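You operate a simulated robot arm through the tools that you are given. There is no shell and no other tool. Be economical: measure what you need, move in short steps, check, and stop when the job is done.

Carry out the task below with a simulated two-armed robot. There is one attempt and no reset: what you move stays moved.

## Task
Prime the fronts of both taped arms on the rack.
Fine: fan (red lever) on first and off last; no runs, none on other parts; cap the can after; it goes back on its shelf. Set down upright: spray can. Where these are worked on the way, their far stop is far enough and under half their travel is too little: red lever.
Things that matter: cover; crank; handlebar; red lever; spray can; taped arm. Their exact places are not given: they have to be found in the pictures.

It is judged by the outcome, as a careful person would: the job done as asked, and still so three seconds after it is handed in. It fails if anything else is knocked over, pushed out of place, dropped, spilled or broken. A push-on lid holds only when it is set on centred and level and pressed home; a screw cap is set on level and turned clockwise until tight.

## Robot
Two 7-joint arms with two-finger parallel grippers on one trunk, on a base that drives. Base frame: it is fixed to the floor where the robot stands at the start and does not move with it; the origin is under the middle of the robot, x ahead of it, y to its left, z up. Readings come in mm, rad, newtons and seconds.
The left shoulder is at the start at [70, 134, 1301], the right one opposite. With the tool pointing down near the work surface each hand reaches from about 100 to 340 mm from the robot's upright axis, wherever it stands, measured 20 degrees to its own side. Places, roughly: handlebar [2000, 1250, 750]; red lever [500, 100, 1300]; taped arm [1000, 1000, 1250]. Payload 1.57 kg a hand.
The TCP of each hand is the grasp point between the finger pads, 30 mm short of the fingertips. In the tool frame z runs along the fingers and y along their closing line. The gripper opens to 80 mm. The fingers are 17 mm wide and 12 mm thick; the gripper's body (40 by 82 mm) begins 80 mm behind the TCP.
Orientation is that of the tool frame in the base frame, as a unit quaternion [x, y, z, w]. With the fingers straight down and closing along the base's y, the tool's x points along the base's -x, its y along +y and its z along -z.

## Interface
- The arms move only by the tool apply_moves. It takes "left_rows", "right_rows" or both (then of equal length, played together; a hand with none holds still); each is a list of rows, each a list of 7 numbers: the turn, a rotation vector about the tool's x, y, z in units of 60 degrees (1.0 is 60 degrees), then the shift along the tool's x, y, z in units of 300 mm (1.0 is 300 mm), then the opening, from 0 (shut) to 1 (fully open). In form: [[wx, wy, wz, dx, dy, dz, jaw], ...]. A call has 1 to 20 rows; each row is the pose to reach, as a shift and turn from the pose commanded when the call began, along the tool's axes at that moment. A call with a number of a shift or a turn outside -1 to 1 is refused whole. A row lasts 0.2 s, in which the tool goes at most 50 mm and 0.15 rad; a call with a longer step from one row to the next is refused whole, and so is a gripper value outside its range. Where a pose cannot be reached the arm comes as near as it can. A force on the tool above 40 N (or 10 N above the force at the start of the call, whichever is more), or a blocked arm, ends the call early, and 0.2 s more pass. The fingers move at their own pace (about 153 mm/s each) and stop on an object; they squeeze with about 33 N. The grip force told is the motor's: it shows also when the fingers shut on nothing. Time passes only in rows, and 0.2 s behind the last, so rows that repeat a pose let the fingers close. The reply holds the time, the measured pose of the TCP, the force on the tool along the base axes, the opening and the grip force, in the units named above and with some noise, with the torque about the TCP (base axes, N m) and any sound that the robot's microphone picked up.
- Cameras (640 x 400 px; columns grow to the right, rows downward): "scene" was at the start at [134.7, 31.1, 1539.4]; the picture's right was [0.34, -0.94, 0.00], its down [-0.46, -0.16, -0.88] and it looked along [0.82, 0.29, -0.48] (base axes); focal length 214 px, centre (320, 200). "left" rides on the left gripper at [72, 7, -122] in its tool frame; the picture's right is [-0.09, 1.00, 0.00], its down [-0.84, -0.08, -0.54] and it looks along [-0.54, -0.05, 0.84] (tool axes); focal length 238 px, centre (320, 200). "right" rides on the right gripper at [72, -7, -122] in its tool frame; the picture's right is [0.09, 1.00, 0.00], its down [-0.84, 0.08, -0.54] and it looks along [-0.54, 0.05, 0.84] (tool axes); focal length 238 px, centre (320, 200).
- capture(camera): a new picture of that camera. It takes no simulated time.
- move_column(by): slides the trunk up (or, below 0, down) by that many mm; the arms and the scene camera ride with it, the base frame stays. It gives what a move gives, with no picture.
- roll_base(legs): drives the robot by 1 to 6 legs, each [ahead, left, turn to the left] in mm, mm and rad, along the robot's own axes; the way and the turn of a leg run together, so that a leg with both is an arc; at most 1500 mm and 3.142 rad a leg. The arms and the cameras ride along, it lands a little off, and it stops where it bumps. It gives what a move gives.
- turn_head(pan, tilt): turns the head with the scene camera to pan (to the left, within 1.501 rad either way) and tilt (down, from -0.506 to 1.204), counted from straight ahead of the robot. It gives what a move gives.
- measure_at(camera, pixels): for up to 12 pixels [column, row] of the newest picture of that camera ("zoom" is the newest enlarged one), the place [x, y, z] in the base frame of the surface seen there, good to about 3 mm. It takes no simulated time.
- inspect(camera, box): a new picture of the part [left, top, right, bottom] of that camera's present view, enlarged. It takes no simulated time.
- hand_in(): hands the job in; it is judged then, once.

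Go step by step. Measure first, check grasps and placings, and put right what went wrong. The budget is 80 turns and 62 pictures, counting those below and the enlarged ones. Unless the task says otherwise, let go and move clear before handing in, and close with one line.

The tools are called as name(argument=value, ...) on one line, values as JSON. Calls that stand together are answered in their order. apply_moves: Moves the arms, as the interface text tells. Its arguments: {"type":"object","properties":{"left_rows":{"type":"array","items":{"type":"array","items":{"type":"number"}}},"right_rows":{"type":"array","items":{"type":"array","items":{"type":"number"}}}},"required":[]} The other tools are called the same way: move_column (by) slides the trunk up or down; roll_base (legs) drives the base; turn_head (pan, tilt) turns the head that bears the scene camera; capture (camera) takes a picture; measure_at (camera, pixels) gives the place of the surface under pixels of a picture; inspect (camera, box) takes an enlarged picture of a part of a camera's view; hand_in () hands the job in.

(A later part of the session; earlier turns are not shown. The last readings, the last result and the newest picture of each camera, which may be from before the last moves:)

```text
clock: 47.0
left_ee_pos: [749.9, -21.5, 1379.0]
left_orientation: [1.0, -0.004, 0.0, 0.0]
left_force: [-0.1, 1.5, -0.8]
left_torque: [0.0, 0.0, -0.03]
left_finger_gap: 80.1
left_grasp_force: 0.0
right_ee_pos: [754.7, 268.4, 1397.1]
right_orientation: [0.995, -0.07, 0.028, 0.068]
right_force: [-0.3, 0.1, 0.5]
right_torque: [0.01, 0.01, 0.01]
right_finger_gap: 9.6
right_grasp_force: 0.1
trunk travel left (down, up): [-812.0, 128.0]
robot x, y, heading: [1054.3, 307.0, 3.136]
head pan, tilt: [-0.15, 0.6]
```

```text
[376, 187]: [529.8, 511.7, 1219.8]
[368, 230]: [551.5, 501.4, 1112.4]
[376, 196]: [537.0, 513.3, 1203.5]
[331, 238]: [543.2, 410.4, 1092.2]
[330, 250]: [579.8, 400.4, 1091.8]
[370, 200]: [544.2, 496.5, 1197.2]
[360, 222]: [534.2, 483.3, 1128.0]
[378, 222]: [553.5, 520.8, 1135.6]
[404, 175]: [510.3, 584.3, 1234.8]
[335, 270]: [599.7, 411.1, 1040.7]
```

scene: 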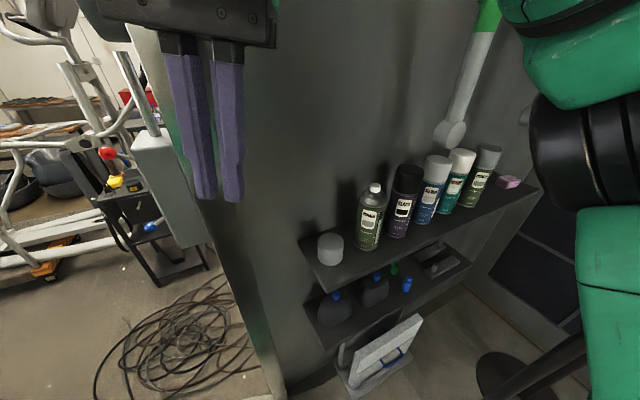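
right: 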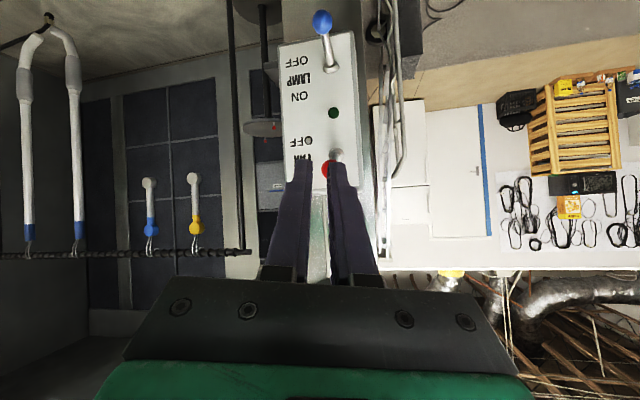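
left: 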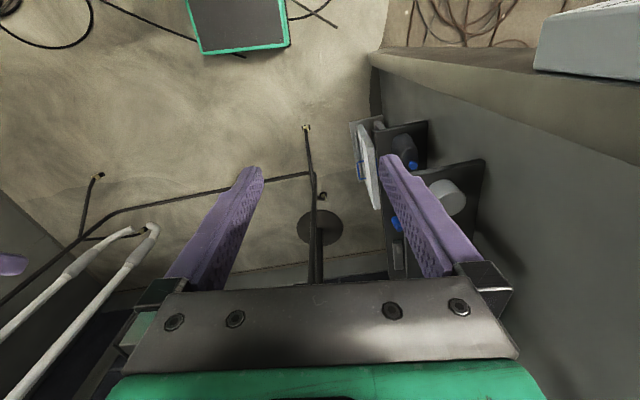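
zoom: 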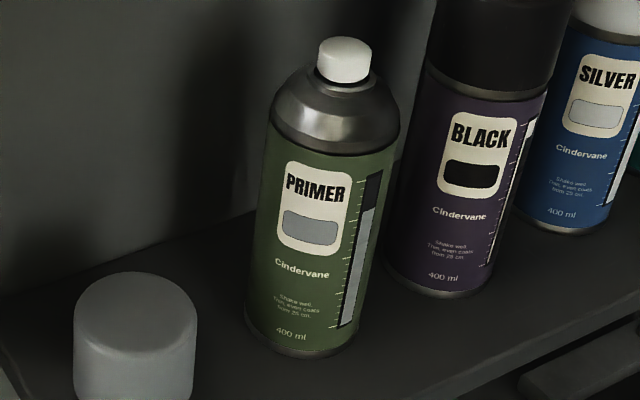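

The label says shake well and spray thin coats from 25 cm. The can's centre is at about (524,518). I'll lower the trunk and swing the right hand towards a pre-grasp in front of it.

move_column(by=-150)

apply_moves(right_rows=[[0.008, -0.11, -0.023, -0.046, -0.096, 0.008, 0.3], [0.016, -0.221, -0.046, -0.092, -0.192, 0.017, 0.5], [0.023, -0.331, -0.068, -0.138, -0.288, 0.025, 0.7], [0.031, -0.442, -0.091, -0.184, -0.384, 0.034, 0.95], [0.039, -0.552, -0.114, -0.229, -0.48, 0.042, 0.95], [0.046, -0.662, -0.137, -0.275, -0.576, 0.051, 0.95], [0.054, -0.773, -0.159, -0.321, -0.672, 0.06, 0.95], [0.062, -0.883, -0.182, -0.367, -0.768, 0.068, 0.95], [0.062, -0.883, -0.182, -0.367, -0.768, 0.068, 0.95]])

capture(camera="right")

```text
clock: 48.7
left_ee_pos: [749.7, -23.0, 1229.6]
left_orientation: [1.0, -0.004, 0.001, 0.0]
left_force: [-0.4, 0.5, 0.7]
left_torque: [0.0, -0.01, 0.0]
left_finger_gap: 80.0
left_grasp_force: 0.0
right_ee_pos: [755.6, 267.2, 1247.9]
right_orientation: [0.995, -0.07, 0.028, 0.068]
right_force: [-0.1, -0.1, 0.2]
right_torque: [0.0, 0.0, -0.05]
right_finger_gap: 9.7
right_grasp_force: 0.1
trunk travel left (down, up): [-662.0, 278.0]
robot x, y, heading: [1057.7, 309.7, 3.133]
head pan, tilt: [-0.15, 0.6]
```

```text
clock: 50.7
left_ee_pos: [749.1, -23.0, 1228.4]
left_orientation: [1.0, -0.004, 0.0, -0.001]
left_force: [0.5, -1.7, 0.0]
left_torque: [0.0, 0.0, 0.02]
left_finger_gap: 80.0
left_grasp_force: 0.1
right_ee_pos: [681.3, 506.0, 1190.5]
right_orientation: [0.906, 0.0, -0.422, 0.0]
right_force: [0.8, -0.1, -0.2]
right_torque: [-0.01, 0.0, -0.03]
right_finger_gap: 76.1
right_grasp_force: 0.1
trunk travel left (down, up): [-662.0, 278.0]
robot x, y, heading: [1056.9, 309.3, 3.137]
head pan, tilt: [-0.15, 0.6]
```

```text
28 pictures are left
```

right: 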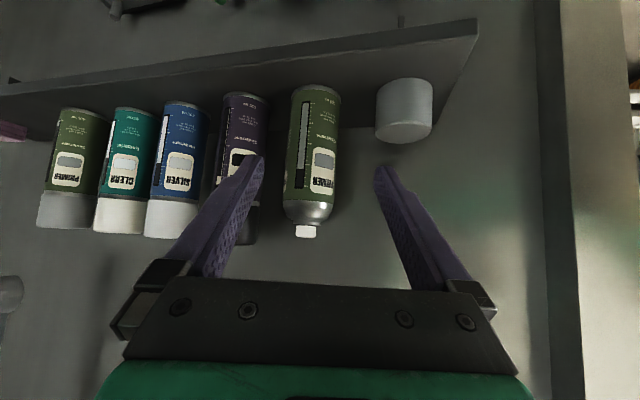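

The pose is as planned, with the can between the finger lines. I'll measure the can's surface more finely from this camera.

measure_at(camera="right", pixels=[[294, 150], [312, 150], [334, 150], [306, 231], [306, 238], [245, 130], [404, 110], [310, 210], [320, 92], [340, 120]])

inspect(camera="right", box=[270, 180, 350, 250])

```text
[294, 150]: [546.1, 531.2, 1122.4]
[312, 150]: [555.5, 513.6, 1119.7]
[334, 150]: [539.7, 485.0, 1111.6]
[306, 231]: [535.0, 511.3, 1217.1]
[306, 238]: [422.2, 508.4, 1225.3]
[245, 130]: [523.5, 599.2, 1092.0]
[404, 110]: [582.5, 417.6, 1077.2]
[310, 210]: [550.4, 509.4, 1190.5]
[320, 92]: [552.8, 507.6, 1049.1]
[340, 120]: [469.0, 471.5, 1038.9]
```

```text
5.71 times, centred on (310, 215) of right
```

zoom: 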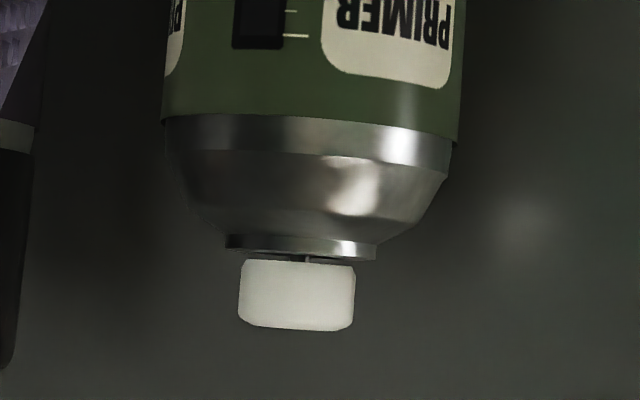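

The can's centre is at about (523,510), radius 32, with the nozzle top at 1220. I'll flatten the hand, move in and close on the body at z 1125.

apply_moves(right_rows=[[0, -0.127, 0, -0.011, -0.004, 0.108, 0.95], [0, -0.253, 0, -0.023, -0.009, 0.217, 0.95], [0, -0.38, 0, -0.034, -0.013, 0.325, 0.95], [0, -0.38, 0, -0.08, -0.013, 0.397, 0.95], [0, -0.38, 0, -0.126, -0.013, 0.469, 0.95], [0, -0.38, 0, -0.172, -0.013, 0.541, 0.95], [0, -0.38, 0, -0.172, -0.013, 0.541, 0.95]])

capture(camera="right")

```text
clock: 52.3
left_ee_pos: [749.9, -22.2, 1229.0]
left_orientation: [1.0, -0.004, -0.001, 0.0]
left_force: [-0.2, -0.5, 0.5]
left_torque: [0.03, 0.04, -0.01]
left_finger_gap: 80.1
left_grasp_force: 0.0
right_ee_pos: [523.9, 510.7, 1124.2]
right_orientation: [0.805, 0.0, -0.593, 0.001]
right_force: [0.3, 1.2, 0.3]
right_torque: [0.02, 0.03, -0.01]
right_finger_gap: 76.0
right_grasp_force: 0.0
right hand out of reach, approached as far as the arm can: row 1, 2, 3
trunk travel left (down, up): [-662.0, 278.0]
robot x, y, heading: [1054.5, 308.3, 3.137]
head pan, tilt: [-0.15, 0.6]
```

```text
26 pictures are left
```

right: 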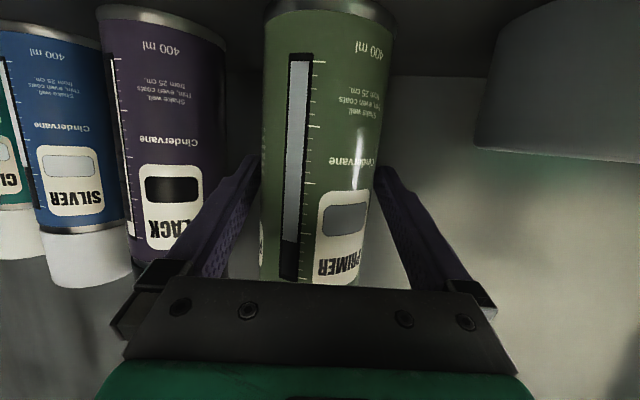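

The fingers straddle the can cleanly. I'll close and lift.

apply_moves(right_rows=[[0, 0, 0, 0, 0, 0, 0.6], [0, 0, 0, 0, 0, 0, 0.6], [0, 0, 0, 0, 0, 0, 0.6], [0, 0, 0, -0.064, 0, -0.02, 0.6], [0, 0, 0, -0.128, 0, -0.039, 0.6], [0, 0, 0, -0.191, 0, -0.059, 0.6], [0, 0, 0, -0.141, 0, -0.218, 0.6], [0, 0, 0, -0.091, 0, -0.377, 0.6], [0, 0, 0, -0.042, 0, -0.536, 0.6]])

capture(camera="scene")

```text
clock: 54.3
left_ee_pos: [749.7, -23.1, 1228.7]
left_orientation: [1.0, -0.003, 0.0, 0.0]
left_force: [0.4, 0.7, 0.0]
left_torque: [-0.01, 0.05, 0.02]
left_finger_gap: 80.1
left_grasp_force: 0.0
right_ee_pos: [614.3, 510.9, 1213.4]
right_orientation: [0.806, -0.001, -0.592, 0.0]
right_force: [-0.2, -0.3, -2.6]
right_torque: [-0.01, -0.01, -0.03]
right_finger_gap: 65.4
right_grasp_force: 33.2
right hand out of reach, approached as far as the arm can: row 8, 9
trunk travel left (down, up): [-662.0, 278.0]
robot x, y, heading: [1054.9, 307.2, 3.133]
head pan, tilt: [-0.15, 0.6]
```

```text
25 pictures are left
```

scene: 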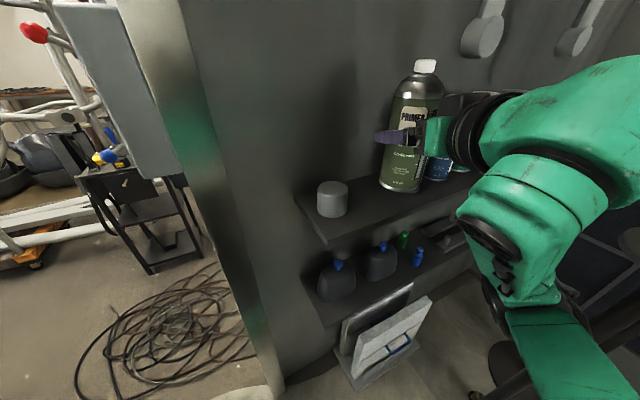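

The can is held (gap 65.4 mm, about 2.6 N). I'll back away from the shelf and turn to face the rack at a safe distance.

roll_base(legs=[[-275, 207, 0], [0, 0, -1.249]])

turn_head(pan=0.0, tilt=0.4)

capture(camera="scene")

```text
clock: 59.6
left_ee_pos: [912.0, 277.2, 1229.2]
left_orientation: [0.817, -0.577, 0.0, 0.001]
left_force: [-0.3, -0.4, 0.1]
left_torque: [0.01, 0.01, 0.03]
left_finger_gap: 80.0
left_grasp_force: 0.0
right_ee_pos: [1366.0, 588.0, 1213.4]
right_orientation: [0.659, -0.463, -0.485, -0.34]
right_force: [-0.5, 0.3, -3.9]
right_torque: [0.0, 0.0, 0.03]
right_finger_gap: 65.0
right_grasp_force: 33.3
trunk travel left (down, up): [-662.0, 278.0]
robot x, y, heading: [1328.1, 108.1, 1.914]
head pan, tilt: [-0.15, 0.6]
```

```text
clock: 60.3
left_ee_pos: [913.5, 276.8, 1228.2]
left_orientation: [0.816, -0.577, 0.0, 0.0]
left_force: [-0.1, 0.0, 0.1]
left_torque: [0.02, -0.04, -0.02]
left_finger_gap: 80.3
left_grasp_force: 0.0
right_ee_pos: [1366.3, 587.1, 1212.2]
right_orientation: [0.66, -0.463, -0.485, -0.339]
right_force: [0.1, 0.2, -4.1]
right_torque: [-0.02, 0.01, 0.02]
right_finger_gap: 65.1
right_grasp_force: 33.3
trunk travel left (down, up): [-662.0, 278.0]
robot x, y, heading: [1328.7, 102.4, 1.916]
head pan, tilt: [0.0, 0.4]
```

```text
24 pictures are left
```

scene: 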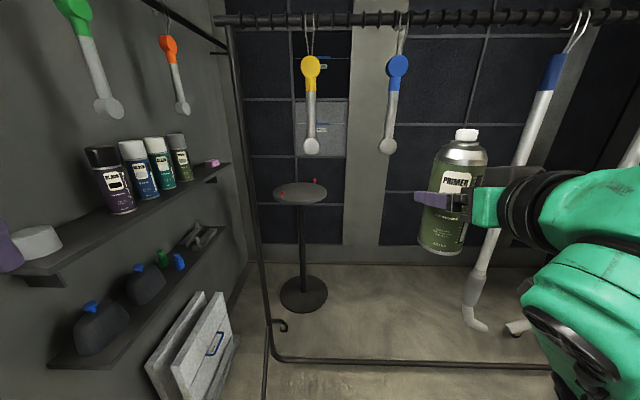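

The primer can is upright at (460,190) and both arms hang in view. I need to find the orifice, so I'll turn the right hand 60° left and aim the left camera across at the nozzle.

apply_moves(left_rows=[[0.027, -0.047, 0.123, 0, 0, -0.025, 0.3], [0.055, -0.094, 0.246, 0, 0, -0.05, 0], [0.082, -0.141, 0.369, 0, 0, -0.075, 0], [0.109, -0.189, 0.493, 0, 0, -0.1, 0], [0.136, -0.236, 0.616, 0, 0, -0.125, 0], [0.164, -0.283, 0.739, 0, 0, -0.15, 0], [0.191, -0.33, 0.862, 0, 0, -0.175, 0], [0.218, -0.377, 0.985, 0, 0, -0.2, 0], [0.218, -0.377, 0.985, 0, 0, -0.2, 0]], right_rows=[[-0.119, 0, -0.037, 0, 0, 0, 0.6], [-0.239, 0, -0.074, 0, 0, 0, 0.6], [-0.358, 0, -0.111, 0, 0, 0, 0.6], [-0.478, 0, -0.148, 0, 0, 0, 0.6], [-0.597, 0, -0.185, 0, 0, 0, 0.6], [-0.716, 0, -0.222, 0, 0, 0, 0.6], [-0.836, 0, -0.259, 0, 0, 0, 0.6], [-0.955, 0, -0.296, 0, 0, 0, 0.6], [-0.955, 0, -0.296, 0, 0, 0, 0.6]])

capture(camera="left")

```text
clock: 62.3
left_ee_pos: [912.8, 277.9, 1285.9]
left_orientation: [-0.409, 0.887, 0.092, 0.196]
left_force: [0.6, 0.0, 0.1]
left_torque: [-0.02, 0.01, -0.01]
left_finger_gap: 0.0
left_grasp_force: 21.6
right_ee_pos: [1366.4, 587.0, 1213.5]
right_orientation: [0.802, -0.07, -0.591, -0.05]
right_force: [-0.2, 0.3, -3.2]
right_torque: [0.01, -0.01, 0.0]
right_finger_gap: 65.3
right_grasp_force: 33.6
trunk travel left (down, up): [-662.0, 278.0]
robot x, y, heading: [1328.1, 101.7, 1.912]
head pan, tilt: [0.0, 0.4]
```

```text
23 pictures are left
```

left: 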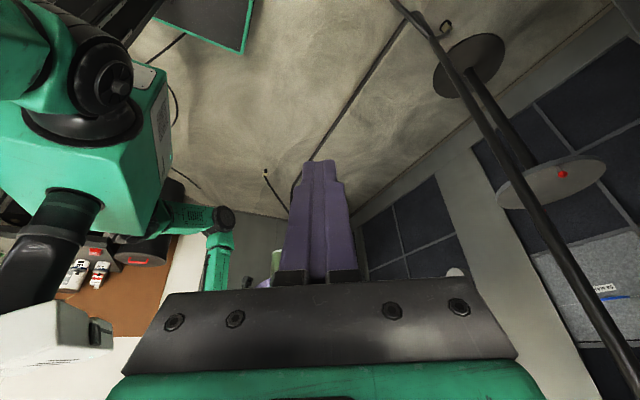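

The can is at (275,265), half hidden by the left palm. I'll pitch and yaw the left hand a little more to clear the view.

apply_moves(left_rows=[[0, -0.1, 0.08, 0, 0, 0, 0], [0, -0.2, 0.16, 0, 0, 0, 0], [0, -0.3, 0.24, 0, 0, 0, 0], [0, -0.4, 0.32, 0, 0, 0, 0], [0, -0.5, 0.4, 0, 0, 0, 0]])

capture(camera="left")

```text
clock: 63.5
left_ee_pos: [911.1, 277.8, 1287.8]
left_orientation: [-0.179, 0.871, 0.231, 0.396]
left_force: [0.3, -0.1, -0.4]
left_torque: [0.03, -0.03, 0.0]
left_finger_gap: 0.1
left_grasp_force: 21.7
right_ee_pos: [1364.9, 588.1, 1212.4]
right_orientation: [0.802, -0.071, -0.591, -0.051]
right_force: [-0.8, 0.1, -3.4]
right_torque: [0.0, -0.02, -0.02]
right_finger_gap: 65.1
right_grasp_force: 32.8
trunk travel left (down, up): [-662.0, 278.0]
robot x, y, heading: [1329.1, 103.0, 1.911]
head pan, tilt: [0.0, 0.4]
```

```text
22 pictures are left
```

left: 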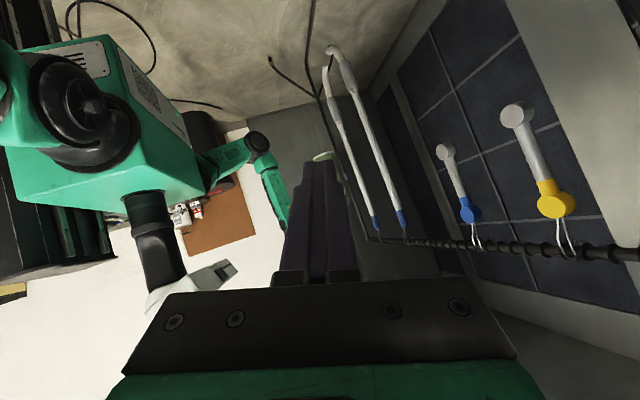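

The can is directly behind the closed fingers. Opening the jaw will clear the line of sight.

apply_moves(left_rows=[[0, 0, 0, 0, 0, 0, 1], [0, 0, 0, 0, 0, 0, 1], [0, 0, 0, 0, 0, 0, 1]])

inspect(camera="left", box=[280, 130, 370, 260])

```text
clock: 64.3
left_ee_pos: [912.0, 277.5, 1290.2]
left_orientation: [-0.18, 0.871, 0.231, 0.394]
left_force: [-0.2, 0.8, 0.0]
left_torque: [0.02, 0.0, -0.02]
left_finger_gap: 80.0
left_grasp_force: 0.1
right_ee_pos: [1368.1, 587.0, 1212.4]
right_orientation: [0.802, -0.072, -0.591, -0.051]
right_force: [-0.4, 0.4, -3.9]
right_torque: [0.0, -0.02, -0.03]
right_finger_gap: 65.1
right_grasp_force: 33.1
trunk travel left (down, up): [-662.0, 278.0]
robot x, y, heading: [1323.3, 106.1, 1.913]
head pan, tilt: [0.0, 0.4]
```

```text
3.08 times, centred on (325, 195) of left
```

zoom: 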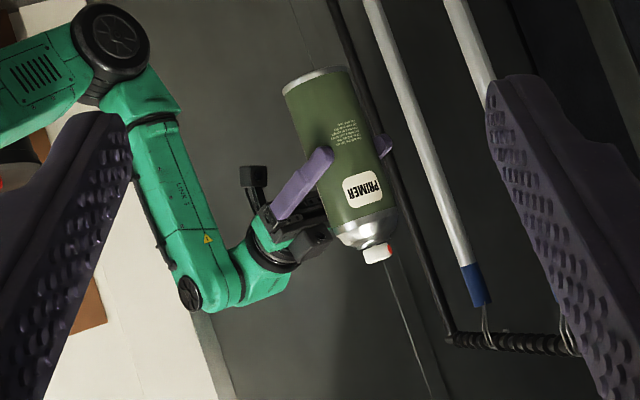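

A red dot shows on the nozzle's right edge (zoom 390,250), on the side away from the gripper. I'll enlarge it.

inspect(camera="left", box=[325, 195, 355, 220])

measure_at(camera="zoom", pixels=[[320, 200], [380, 180], [250, 200], [420, 190], [300, 120]])

```text
16.00 times, centred on (340, 208) of left
```

zoom: 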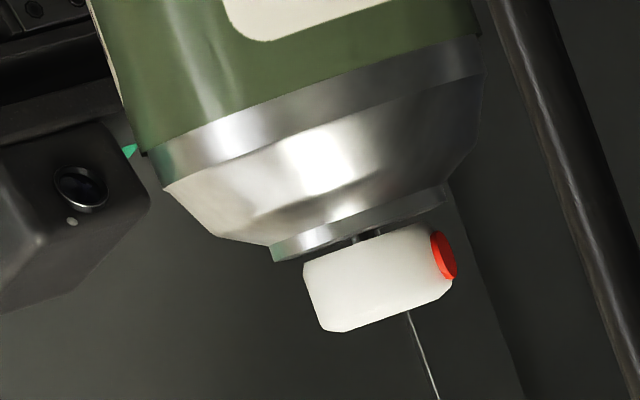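

```text
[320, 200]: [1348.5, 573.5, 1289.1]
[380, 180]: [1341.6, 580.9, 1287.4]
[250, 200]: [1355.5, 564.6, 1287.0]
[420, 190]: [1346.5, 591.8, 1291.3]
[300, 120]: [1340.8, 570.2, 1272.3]
```

The red orifice points about 0.30 rad to the right of the fingers' direction. I'll turn the right hand so the orifice faces the rack, bring the can nearer the centre for the left hand, and shake it.

apply_moves(right_rows=[[0.118, 0, 0.037, -0.02, 0.039, 0.065, 0.6], [0.237, 0, 0.073, -0.04, 0.077, 0.129, 0.6], [0.355, 0, 0.11, -0.06, 0.116, 0.194, 0.6], [0.474, 0, 0.147, -0.079, 0.155, 0.259, 0.6], [0.592, 0, 0.184, -0.099, 0.193, 0.323, 0.6], [0.711, 0, 0.22, -0.119, 0.232, 0.388, 0.6], [0.711, 0, 0.22, -0.192, 0.232, 0.366, 0.6], [0.711, 0, 0.22, -0.046, 0.232, 0.41, 0.6], [0.711, 0, 0.22, -0.192, 0.232, 0.366, 0.6], [0.711, 0, 0.22, -0.046, 0.232, 0.41, 0.6], [0.711, 0, 0.22, -0.192, 0.232, 0.366, 0.6], [0.711, 0, 0.22, -0.046, 0.232, 0.41, 0.6], [0.711, 0, 0.22, -0.192, 0.232, 0.366, 0.6], [0.711, 0, 0.22, -0.046, 0.232, 0.41, 0.6], [0.711, 0, 0.22, -0.192, 0.232, 0.366, 0.6], [0.711, 0, 0.22, -0.046, 0.232, 0.41, 0.6], [0.711, 0, 0.22, -0.192, 0.232, 0.366, 0.6], [0.711, 0, 0.22, -0.046, 0.232, 0.41, 0.6], [0.711, 0, 0.22, -0.119, 0.232, 0.388, 0.6], [0.711, 0, 0.22, -0.119, 0.232, 0.388, 0.6]])

```text
clock: 68.5
left_ee_pos: [912.3, 277.7, 1289.4]
left_orientation: [-0.18, 0.871, 0.231, 0.394]
left_force: [0.5, 0.2, -0.6]
left_torque: [-0.04, -0.02, -0.02]
left_finger_gap: 80.1
left_grasp_force: 0.0
right_ee_pos: [1237.6, 540.8, 1211.6]
right_orientation: [0.715, -0.37, -0.527, -0.272]
right_force: [0.9, -0.6, -4.0]
right_torque: [-0.04, 0.03, -0.02]
right_finger_gap: 64.8
right_grasp_force: 32.8
trunk travel left (down, up): [-662.0, 278.0]
robot x, y, heading: [1325.3, 103.2, 1.909]
head pan, tilt: [0.0, 0.4]
```

The can has been shaken, and by my reckoning the orifice now faces heading 1.887. I'll bring the left hand round in two stages to a press pose above the nozzle.

apply_moves(left_rows=[[-0.002, 0.033, -0.093, -0.098, 0.03, 0.065, 0.5], [-0.004, 0.066, -0.186, -0.197, 0.061, 0.129, 0], [-0.005, 0.099, -0.279, -0.295, 0.091, 0.194, 0], [-0.007, 0.132, -0.373, -0.394, 0.122, 0.259, 0], [-0.009, 0.164, -0.466, -0.492, 0.152, 0.323, 0], [-0.011, 0.197, -0.559, -0.59, 0.182, 0.388, 0], [-0.012, 0.23, -0.652, -0.689, 0.213, 0.452, 0], [-0.014, 0.263, -0.745, -0.787, 0.243, 0.517, 0], [-0.014, 0.263, -0.745, -0.787, 0.243, 0.517, 0]])

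```text
clock: 70.5
left_ee_pos: [1092.0, 410.8, 1371.9]
left_orientation: [-0.529, 0.78, 0.043, 0.331]
left_force: [0.0, 0.8, 0.4]
left_torque: [0.0, -0.03, -0.01]
left_finger_gap: 0.0
left_grasp_force: 20.8
left hand out of reach, approached as far as the arm can: row 7, 8, 9
right_ee_pos: [1238.1, 539.9, 1211.3]
right_orientation: [0.715, -0.371, -0.526, -0.271]
right_force: [-0.7, 0.9, -4.5]
right_torque: [0.0, -0.01, 0.04]
right_finger_gap: 65.1
right_grasp_force: 32.9
trunk travel left (down, up): [-662.0, 278.0]
robot x, y, heading: [1324.2, 106.4, 1.913]
head pan, tilt: [0.0, 0.4]
```

The left arm is near its height limit there, so I'll lower the can 70 mm and bring it 40 mm forward. The left fingers will approach tilted 45° from the back-left.

apply_moves(left_rows=[[-0.038, -0.026, 0.026, -0.03, -0.005, 0.04, 0], [-0.076, -0.052, 0.052, -0.08, -0.013, 0.13, 0], [-0.114, -0.078, 0.079, -0.14, -0.024, 0.25, 0], [-0.151, -0.103, 0.105, -0.2, -0.034, 0.37, 0], [-0.189, -0.129, 0.131, -0.27, -0.045, 0.49, 0], [-0.227, -0.155, 0.157, -0.345, -0.058, 0.623, 0], [-0.227, -0.155, 0.157, -0.345, -0.058, 0.623, 0]], right_rows=[[0, 0, 0, 0.061, -0.012, 0.064, 0.6], [0, 0, 0, 0.123, -0.024, 0.128, 0.6], [0, 0, 0, 0.184, -0.036, 0.192, 0.6], [0, 0, 0, 0.184, -0.036, 0.192, 0.6], [0, 0, 0, 0.184, -0.036, 0.192, 0.6], [0, 0, 0, 0.184, -0.036, 0.192, 0.6], [0, 0, 0, 0.184, -0.036, 0.192, 0.6]])

capture(camera="scene")

capture(camera="left")

```text
clock: 72.1
left_ee_pos: [1135.6, 525.5, 1310.1]
left_orientation: [-0.494, 0.78, 0.206, 0.325]
left_force: [-0.2, -1.3, 0.1]
left_torque: [-0.01, -0.04, -0.02]
left_finger_gap: 0.0
left_grasp_force: 21.4
left hand out of reach, approached as far as the arm can: row 3, 4, 5, 6, 7
right_ee_pos: [1220.6, 576.6, 1142.2]
right_orientation: [0.716, -0.37, -0.526, -0.272]
right_force: [-0.5, -0.1, -4.4]
right_torque: [-0.02, 0.03, -0.01]
right_finger_gap: 65.1
right_grasp_force: 33.3
trunk travel left (down, up): [-662.0, 278.0]
robot x, y, heading: [1328.4, 103.6, 1.911]
head pan, tilt: [0.0, 0.4]
```

```text
19 pictures are left
```

scene: 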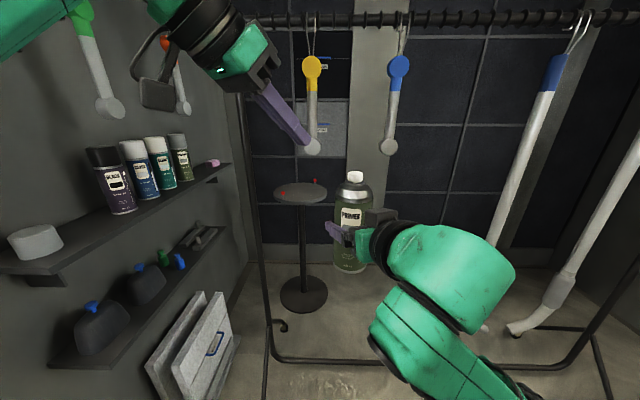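

```text
18 pictures are left
```

left: 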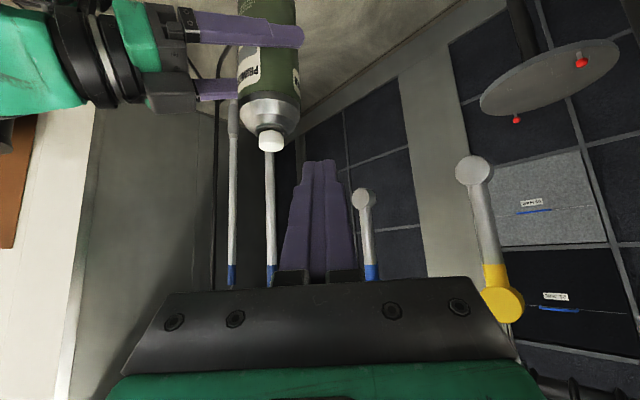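

The left hand can't cross far enough, so I'll bring the can 90 mm left and 30 mm back under it, then settle the fingertip about 15 mm above the button.

apply_moves(left_rows=[[0, 0, 0, 0, 0, 0, 0], [0, 0, 0, 0, 0, 0, 0], [0, 0, 0, 0, 0, 0, 0], [0, 0, 0, 0.055, -0.02, 0.013, 0], [0, 0, 0, 0.11, -0.04, 0.027, 0], [0, 0, 0, 0.11, -0.04, 0.027, 0]], right_rows=[[0, 0, 0, 0.002, 0.105, -0.005, 0.6], [0, 0, 0, 0.003, 0.211, -0.009, 0.6], [0, 0, 0, 0.005, 0.316, -0.014, 0.6], [0, 0, 0, 0.005, 0.316, -0.014, 0.6], [0, 0, 0, 0.005, 0.316, -0.014, 0.6], [0, 0, 0, 0.005, 0.316, -0.014, 0.6]])

capture(camera="left")

```text
clock: 73.5
left_ee_pos: [1142.3, 505.5, 1282.9]
left_orientation: [-0.494, 0.78, 0.206, 0.323]
left_force: [-0.4, 0.7, -0.2]
left_torque: [0.02, 0.0, 0.02]
left_finger_gap: 0.0
left_grasp_force: 21.4
right_ee_pos: [1147.6, 520.3, 1142.0]
right_orientation: [0.716, -0.371, -0.526, -0.272]
right_force: [0.1, -0.3, -4.7]
right_torque: [-0.04, -0.04, -0.01]
right_finger_gap: 65.1
right_grasp_force: 33.2
trunk travel left (down, up): [-662.0, 278.0]
robot x, y, heading: [1327.4, 104.1, 1.909]
head pan, tilt: [0.0, 0.4]
```

```text
17 pictures are left
```

left: 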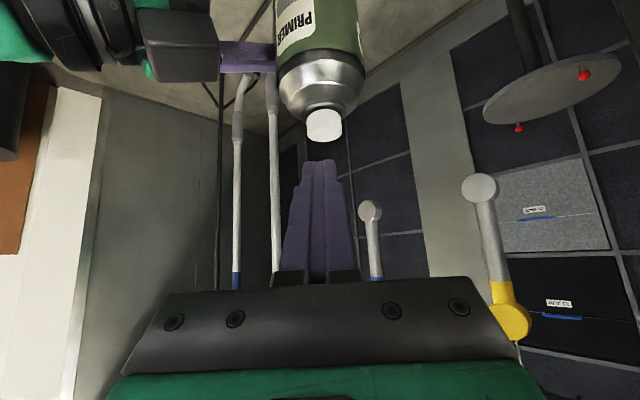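

Both hands are in place and the nozzle is just below the fingertips at (323,125). I'll measure the nozzle and recheck the targets on the arms.

measure_at(camera="left", pixels=[[323, 140], [323, 125], [312, 130], [334, 128], [320, 180], [372, 212], [373, 240], [480, 188], [490, 225], [495, 255], [358, 212], [384, 212]])

```text
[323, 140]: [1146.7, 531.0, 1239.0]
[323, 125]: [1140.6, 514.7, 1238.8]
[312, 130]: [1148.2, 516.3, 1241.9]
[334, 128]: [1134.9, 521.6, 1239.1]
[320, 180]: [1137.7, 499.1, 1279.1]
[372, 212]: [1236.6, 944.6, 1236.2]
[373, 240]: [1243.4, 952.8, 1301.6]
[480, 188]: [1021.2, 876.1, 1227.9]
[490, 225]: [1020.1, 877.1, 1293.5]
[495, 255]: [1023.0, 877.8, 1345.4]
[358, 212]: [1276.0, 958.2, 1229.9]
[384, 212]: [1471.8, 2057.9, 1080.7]
```

The nozzle top is at (1143,520,1239), 16 mm under the fingertip. I'll drive so that the orifice is 250 mm in front of the yellow-taped arm (1017,874), and lower the trunk so spraying starts below it.

roll_base(legs=[[114, 11, 0]])

move_column(by=-81)

```text
clock: 74.8
left_ee_pos: [1094.8, 607.0, 1283.8]
left_orientation: [-0.492, 0.782, 0.205, 0.324]
left_force: [0.5, -0.3, -0.2]
left_torque: [0.0, 0.0, -0.01]
left_finger_gap: 0.0
left_grasp_force: 20.8
right_ee_pos: [1100.4, 622.5, 1142.1]
right_orientation: [0.715, -0.371, -0.526, -0.272]
right_force: [-0.4, -0.5, -3.7]
right_torque: [-0.02, -0.02, 0.01]
right_finger_gap: 65.0
right_grasp_force: 33.0
trunk travel left (down, up): [-662.0, 278.0]
robot x, y, heading: [1282.9, 207.3, 1.907]
head pan, tilt: [0.0, 0.4]
```

```text
clock: 75.9
left_ee_pos: [1095.8, 608.7, 1202.1]
left_orientation: [-0.493, 0.781, 0.205, 0.323]
left_force: [0.4, 0.0, -0.6]
left_torque: [0.01, 0.02, 0.05]
left_finger_gap: 0.0
left_grasp_force: 21.5
right_ee_pos: [1099.7, 622.6, 1060.6]
right_orientation: [0.716, -0.371, -0.526, -0.272]
right_force: [0.1, 0.0, -4.4]
right_torque: [-0.03, 0.0, -0.03]
right_finger_gap: 65.0
right_grasp_force: 32.6
trunk travel left (down, up): [-581.0, 359.0]
robot x, y, heading: [1282.1, 204.1, 1.911]
head pan, tilt: [0.0, 0.4]
```

I'm aligned. I'll press the button down while still aimed below the arm and listen.

apply_moves(left_rows=[[0, 0, 0, 0.036, 0, 0.036, 0], [0, 0, 0, 0.05, 0, 0.05, 0]])

```text
clock: 76.5
left_ee_pos: [1094.8, 609.3, 1181.6]
left_orientation: [-0.492, 0.781, 0.207, 0.325]
left_force: [-2.3, 1.3, 4.8]
left_torque: [0.12, 0.02, 0.06]
left_finger_gap: 0.0
left_grasp_force: 21.3
right_ee_pos: [1101.0, 622.5, 1059.9]
right_orientation: [0.715, -0.372, -0.525, -0.273]
right_force: [1.1, -1.1, -7.3]
right_torque: [0.12, 0.15, -0.02]
right_finger_gap: 65.3
right_grasp_force: 32.8
trunk travel left (down, up): [-581.0, 359.0]
robot x, y, heading: [1279.9, 204.7, 1.908]
head pan, tilt: [0.0, 0.4]
```

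There is 4.8 N of contact but no hiss yet, so I'll press 4 mm more.

apply_moves(left_rows=[[0, 0, 0, 0.009, 0, 0.009, 0]])

```text
clock: 76.9
left_ee_pos: [1095.8, 607.0, 1179.0]
left_orientation: [-0.493, 0.78, 0.207, 0.325]
left_force: [-5.0, 1.5, 13.0]
left_torque: [0.26, 0.08, 0.11]
left_finger_gap: 0.1
left_grasp_force: 21.5
right_ee_pos: [1099.8, 623.4, 1059.8]
right_orientation: [0.716, -0.371, -0.525, -0.272]
right_force: [5.8, -3.1, -15.8]
right_torque: [0.21, 0.48, -0.09]
right_finger_gap: 64.9
right_grasp_force: 33.0
trunk travel left (down, up): [-581.0, 359.0]
robot x, y, heading: [1279.2, 205.3, 1.909]
head pan, tilt: [0.0, 0.4]
heard: click
```

A click: the button is down. I'll sweep up now.

move_column(by=285)

apply_moves(left_rows=[[0, 0, 0, -0.06, 0, -0.06, 0]])

capture(camera="scene")

```text
clock: 79.8
left_ee_pos: [1095.6, 609.5, 1462.0]
left_orientation: [-0.492, 0.782, 0.205, 0.324]
left_force: [1.4, -2.1, 20.2]
left_torque: [0.22, -0.21, 0.02]
left_finger_gap: 0.1
left_grasp_force: 21.0
right_ee_pos: [1099.3, 623.1, 1345.7]
right_orientation: [0.715, -0.372, -0.526, -0.273]
right_force: [-1.3, 2.0, -22.9]
right_torque: [-0.22, -0.07, -0.02]
right_finger_gap: 64.8
right_grasp_force: 32.5
trunk travel left (down, up): [-866.0, 74.0]
robot x, y, heading: [1276.8, 201.3, 1.908]
head pan, tilt: [0.0, 0.4]
```

```text
clock: 80.2
left_ee_pos: [1096.3, 607.9, 1485.8]
left_orientation: [-0.494, 0.782, 0.204, 0.321]
left_force: [-0.3, 0.3, 0.2]
left_torque: [-0.04, -0.02, -0.02]
left_finger_gap: 0.0
left_grasp_force: 21.0
right_ee_pos: [1099.6, 621.7, 1347.5]
right_orientation: [0.714, -0.37, -0.529, -0.272]
right_force: [0.0, -0.1, -3.8]
right_torque: [0.0, -0.03, 0.01]
right_finger_gap: 65.2
right_grasp_force: 32.5
trunk travel left (down, up): [-866.0, 74.0]
robot x, y, heading: [1283.9, 206.5, 1.91]
head pan, tilt: [0.0, 0.4]
```

```text
16 pictures are left
```

scene: 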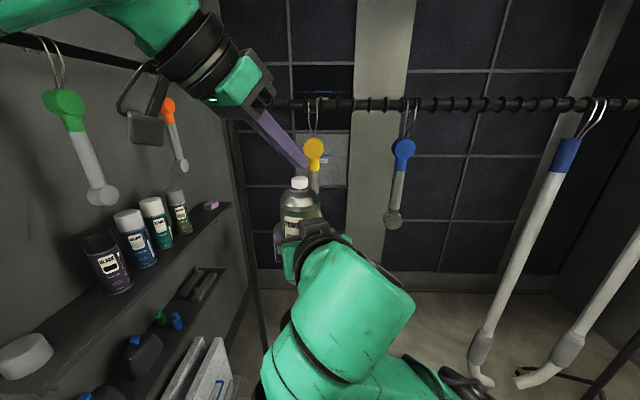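

The blue arm looks darker at its lower end (395,215), so the spray may have gone off to the right. I'll look closely.

inspect(camera="scene", box=[290, 125, 430, 235])

inspect(camera="left", box=[290, 100, 560, 300])

```text
3.64 times, centred on (360, 180) of scene
```

zoom: 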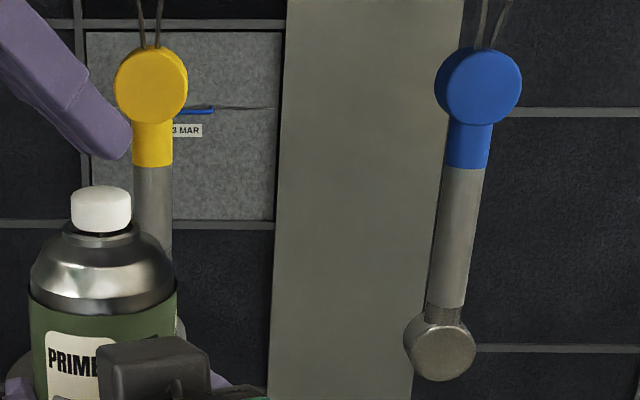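

```text
2.00 times, centred on (425, 200) of left
```

zoom: 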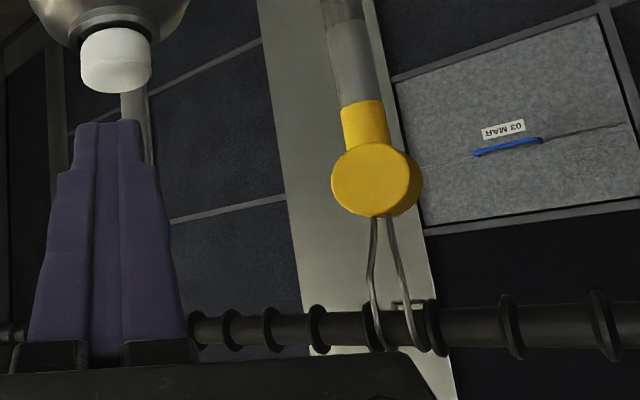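

I need an unobstructed view of both arms, so I'll lower the trunk and look again.

move_column(by=-250)

turn_head(pan=0.0, tilt=0.1)

inspect(camera="scene", box=[280, 50, 440, 230])

```text
clock: 82.8
left_ee_pos: [1095.7, 608.2, 1237.3]
left_orientation: [-0.493, 0.781, 0.206, 0.324]
left_force: [-0.6, 0.2, 0.3]
left_torque: [0.03, -0.02, 0.0]
left_finger_gap: 0.1
left_grasp_force: 21.5
right_ee_pos: [1098.7, 623.0, 1096.2]
right_orientation: [0.715, -0.372, -0.525, -0.272]
right_force: [0.1, 0.3, -3.1]
right_torque: [-0.01, -0.01, 0.0]
right_finger_gap: 64.6
right_grasp_force: 33.3
trunk travel left (down, up): [-616.0, 324.0]
robot x, y, heading: [1278.7, 207.3, 1.906]
head pan, tilt: [0.0, 0.4]
```

```text
clock: 83.6
left_ee_pos: [1096.3, 607.6, 1237.6]
left_orientation: [-0.492, 0.781, 0.206, 0.325]
left_force: [0.3, -0.1, 0.4]
left_torque: [0.02, 0.0, 0.02]
left_finger_gap: 0.0
left_grasp_force: 21.1
right_ee_pos: [1098.8, 622.7, 1096.9]
right_orientation: [0.715, -0.372, -0.525, -0.272]
right_force: [-0.1, 0.7, -3.4]
right_torque: [0.0, 0.0, 0.01]
right_finger_gap: 65.3
right_grasp_force: 32.9
trunk travel left (down, up): [-616.0, 324.0]
robot x, y, heading: [1280.7, 206.5, 1.91]
head pan, tilt: [0.0, 0.099]
```

```text
2.22 times, centred on (360, 140) of scene
```

zoom: 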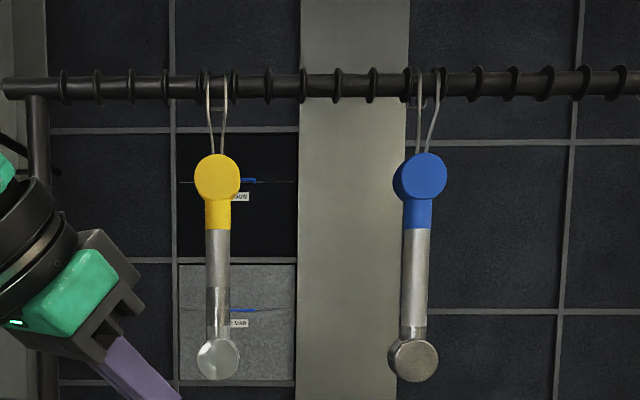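

Both arms show patches, so I'll enlarge each for detail.

inspect(camera="scene", box=[320, 110, 350, 225])

inspect(camera="scene", box=[370, 110, 410, 225])

```text
3.48 times, centred on (335, 168) of scene
```

zoom: 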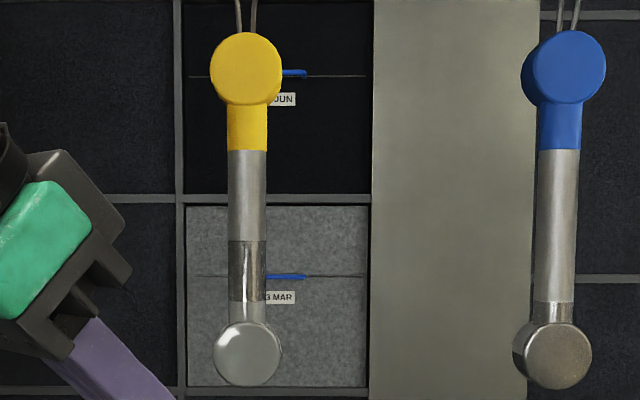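

```text
3.48 times, centred on (390, 168) of scene
```

zoom: 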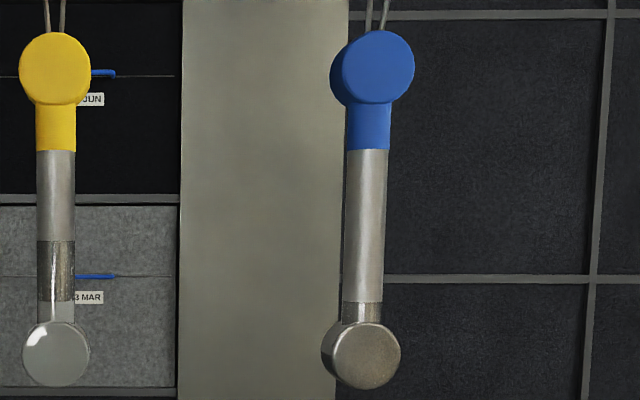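

The yellow arm's lower end looks wet and light, with a dark band above it. One tighter look at the lower parts of both arms should tell paint from bare metal.

inspect(camera="scene", box=[314, 154, 410, 224])

```text
5.71 times, centred on (362, 189) of scene
```

zoom: 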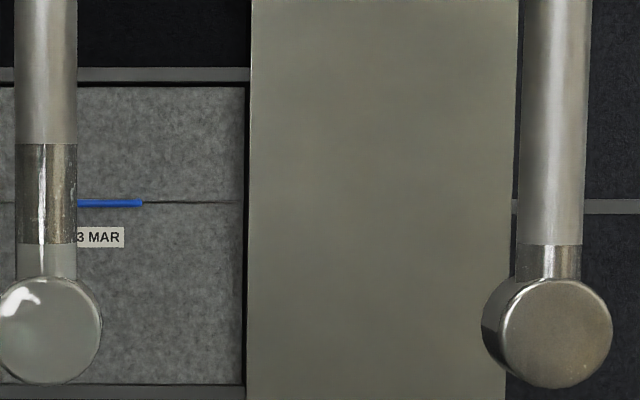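

The yellow arm's eye and neck are coated and glossy, the mid band looks patchy and the upper shaft untouched, so spraying may have stopped early. I'll raise the aim to the upper shaft, press, and photograph while pressed.

move_column(by=160)

apply_moves(left_rows=[[0, 0, 0, 0.036, 0, 0.036, 0], [0, 0, 0, 0.061, 0, 0.061, 0]])

inspect(camera="left", box=[270, 50, 550, 225])

apply_moves(left_rows=[[0, 0, 0, -0.06, 0, -0.06, 0]])

```text
clock: 85.4
left_ee_pos: [1095.0, 608.4, 1396.7]
left_orientation: [-0.493, 0.781, 0.206, 0.324]
left_force: [-0.4, 0.9, -0.5]
left_torque: [0.02, 0.0, -0.01]
left_finger_gap: 0.0
left_grasp_force: 21.0
right_ee_pos: [1100.0, 622.5, 1256.5]
right_orientation: [0.715, -0.371, -0.526, -0.272]
right_force: [-0.2, -0.2, -2.9]
right_torque: [-0.03, 0.0, -0.03]
right_finger_gap: 64.9
right_grasp_force: 33.3
trunk travel left (down, up): [-776.0, 164.0]
robot x, y, heading: [1280.1, 205.7, 1.915]
head pan, tilt: [0.0, 0.099]
```

```text
clock: 86.0
left_ee_pos: [1094.6, 609.0, 1373.5]
left_orientation: [-0.492, 0.781, 0.207, 0.326]
left_force: [-2.5, 0.4, 10.8]
left_torque: [0.14, 0.02, 0.08]
left_finger_gap: 0.1
left_grasp_force: 21.0
right_ee_pos: [1099.6, 623.4, 1254.4]
right_orientation: [0.716, -0.372, -0.524, -0.272]
right_force: [2.9, -1.2, -13.6]
right_torque: [0.04, 0.3, -0.01]
right_finger_gap: 65.0
right_grasp_force: 32.7
trunk travel left (down, up): [-776.0, 164.0]
robot x, y, heading: [1277.3, 205.3, 1.907]
head pan, tilt: [0.0, 0.099]
heard: click
```

```text
2.29 times, centred on (410, 138) of left
```

zoom: 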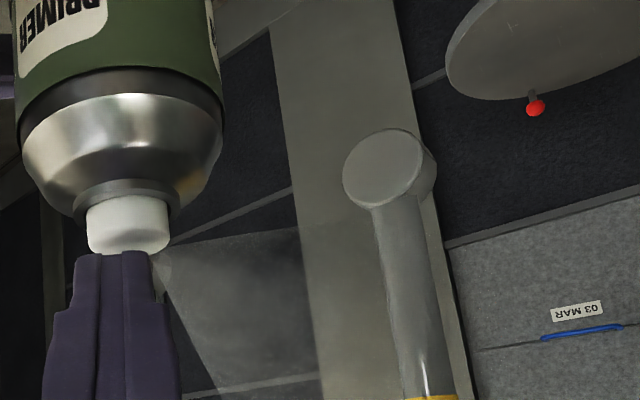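

```text
clock: 86.4
left_ee_pos: [1096.1, 607.4, 1396.6]
left_orientation: [-0.493, 0.781, 0.206, 0.323]
left_force: [1.1, 0.3, -0.2]
left_torque: [0.02, -0.02, 0.01]
left_finger_gap: 0.0
left_grasp_force: 21.0
right_ee_pos: [1101.2, 622.9, 1256.3]
right_orientation: [0.714, -0.372, -0.526, -0.273]
right_force: [-0.8, 1.2, -3.1]
right_torque: [0.0, -0.05, 0.03]
right_finger_gap: 65.0
right_grasp_force: 33.5
trunk travel left (down, up): [-776.0, 164.0]
robot x, y, heading: [1280.1, 207.9, 1.914]
head pan, tilt: [0.0, 0.099]
```

The plume is visible and aimed at the shaft. I'll lower again and check the yellow arm's coat.

move_column(by=-160)

inspect(camera="scene", box=[290, 120, 420, 225])

```text
clock: 88.2
left_ee_pos: [1094.9, 608.6, 1236.9]
left_orientation: [-0.493, 0.781, 0.206, 0.324]
left_force: [-0.3, -0.7, -0.5]
left_torque: [-0.03, 0.03, -0.01]
left_finger_gap: 0.0
left_grasp_force: 21.5
right_ee_pos: [1101.6, 622.1, 1095.2]
right_orientation: [0.715, -0.371, -0.526, -0.272]
right_force: [-0.3, 0.2, -3.7]
right_torque: [-0.01, -0.01, 0.01]
right_finger_gap: 65.0
right_grasp_force: 33.5
trunk travel left (down, up): [-616.0, 324.0]
robot x, y, heading: [1279.9, 205.0, 1.912]
head pan, tilt: [0.0, 0.099]
```

```text
3.81 times, centred on (355, 172) of scene
```

zoom: 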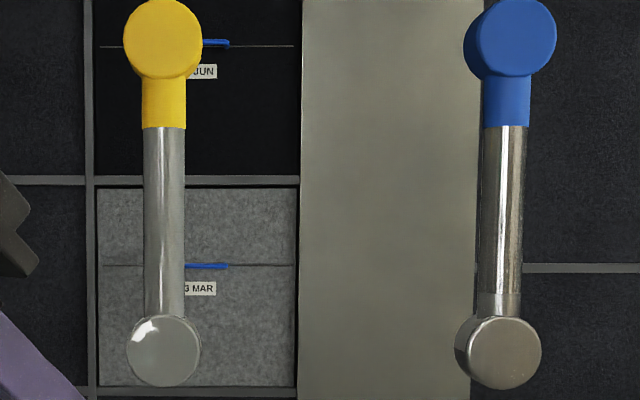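

The yellow arm now looks evenly primed from tape to eye, with a wet sheen and no run in sight. The blue arm is bare shiny metal. I'll shift 232 mm right to the blue arm and start lower.

roll_base(legs=[[-5, -232, 0]])

move_column(by=-90)

```text
clock: 90.0
left_ee_pos: [1314.2, 680.9, 1236.6]
left_orientation: [-0.493, 0.781, 0.206, 0.324]
left_force: [0.2, 0.6, 0.2]
left_torque: [-0.06, 0.02, 0.02]
left_finger_gap: 0.0
left_grasp_force: 21.8
right_ee_pos: [1320.0, 694.9, 1094.8]
right_orientation: [0.716, -0.371, -0.526, -0.272]
right_force: [-0.2, 0.4, -2.7]
right_torque: [-0.04, 0.02, -0.04]
right_finger_gap: 65.1
right_grasp_force: 33.5
trunk travel left (down, up): [-616.0, 324.0]
robot x, y, heading: [1501.6, 278.1, 1.908]
head pan, tilt: [0.0, 0.099]
```

```text
clock: 91.2
left_ee_pos: [1315.9, 680.0, 1147.7]
left_orientation: [-0.493, 0.781, 0.206, 0.324]
left_force: [0.3, -0.1, -0.1]
left_torque: [-0.02, -0.01, 0.0]
left_finger_gap: 0.0
left_grasp_force: 21.6
right_ee_pos: [1320.0, 696.5, 1004.7]
right_orientation: [0.715, -0.371, -0.526, -0.273]
right_force: [-0.4, 0.1, -3.8]
right_torque: [-0.01, -0.04, 0.01]
right_finger_gap: 64.8
right_grasp_force: 33.0
trunk travel left (down, up): [-526.0, 414.0]
robot x, y, heading: [1500.6, 278.9, 1.909]
head pan, tilt: [0.0, 0.099]
```

The can is at (1320,696), as planned. I'll press, sweep up and release.

apply_moves(left_rows=[[0, 0, 0, 0.04, 0, 0.04, 0], [0, 0, 0, 0.064, 0, 0.064, 0]])

move_column(by=345)

apply_moves(left_rows=[[0, 0, 0, -0.063, 0, -0.063, 0]])

move_column(by=-255)

inspect(camera="scene", box=[240, 110, 380, 225])

```text
clock: 91.8
left_ee_pos: [1315.7, 681.0, 1122.0]
left_orientation: [-0.491, 0.781, 0.207, 0.326]
left_force: [-0.7, 1.1, 11.9]
left_torque: [0.19, -0.08, 0.0]
left_finger_gap: 0.2
left_grasp_force: 20.8
right_ee_pos: [1320.4, 696.0, 1004.4]
right_orientation: [0.717, -0.372, -0.523, -0.272]
right_force: [0.8, -1.7, -14.5]
right_torque: [0.11, 0.04, 0.01]
right_finger_gap: 65.1
right_grasp_force: 33.3
trunk travel left (down, up): [-526.0, 414.0]
robot x, y, heading: [1498.5, 275.7, 1.912]
head pan, tilt: [0.0, 0.099]
heard: click
```

```text
clock: 95.2
left_ee_pos: [1315.2, 681.0, 1464.6]
left_orientation: [-0.493, 0.781, 0.207, 0.324]
left_force: [2.1, -0.9, 25.3]
left_torque: [0.27, -0.18, 0.06]
left_finger_gap: 0.0
left_grasp_force: 21.0
right_ee_pos: [1320.3, 694.3, 1350.0]
right_orientation: [0.715, -0.372, -0.525, -0.273]
right_force: [-1.2, 2.6, -27.8]
right_torque: [-0.17, -0.13, -0.08]
right_finger_gap: 64.8
right_grasp_force: 33.4
trunk travel left (down, up): [-871.0, 69.0]
robot x, y, heading: [1499.8, 279.7, 1.911]
head pan, tilt: [0.0, 0.099]
```

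```text
clock: 95.6
left_ee_pos: [1316.7, 682.3, 1491.3]
left_orientation: [-0.494, 0.782, 0.203, 0.321]
left_force: [1.1, 0.1, -0.3]
left_torque: [0.0, 0.0, 0.04]
left_finger_gap: 0.2
left_grasp_force: 21.3
right_ee_pos: [1321.3, 695.8, 1352.7]
right_orientation: [0.713, -0.37, -0.53, -0.272]
right_force: [0.6, -0.9, -3.3]
right_torque: [-0.01, 0.03, 0.0]
right_finger_gap: 64.9
right_grasp_force: 32.9
trunk travel left (down, up): [-871.0, 69.0]
robot x, y, heading: [1498.3, 279.7, 1.906]
head pan, tilt: [0.0, 0.099]
```

```text
clock: 98.2
left_ee_pos: [1316.1, 681.1, 1238.0]
left_orientation: [-0.492, 0.781, 0.205, 0.324]
left_force: [-0.5, 1.4, -0.1]
left_torque: [-0.01, 0.01, -0.01]
left_finger_gap: 0.0
left_grasp_force: 21.4
right_ee_pos: [1320.7, 695.2, 1095.1]
right_orientation: [0.716, -0.371, -0.526, -0.272]
right_force: [0.7, 0.0, -3.8]
right_torque: [0.02, -0.01, -0.03]
right_finger_gap: 64.9
right_grasp_force: 32.5
trunk travel left (down, up): [-616.0, 324.0]
robot x, y, heading: [1500.2, 273.6, 1.909]
head pan, tilt: [0.0, 0.099]
```

```text
3.48 times, centred on (310, 168) of scene
```

zoom: 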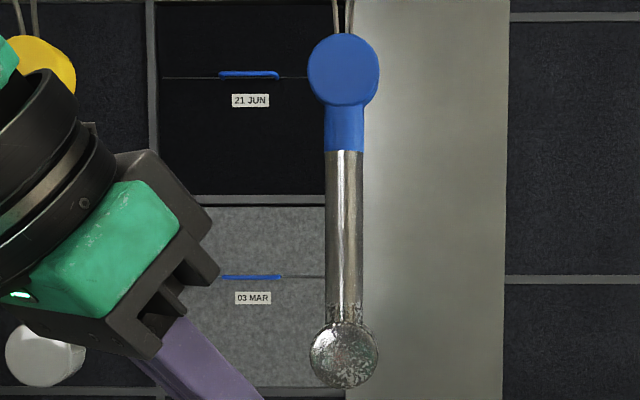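

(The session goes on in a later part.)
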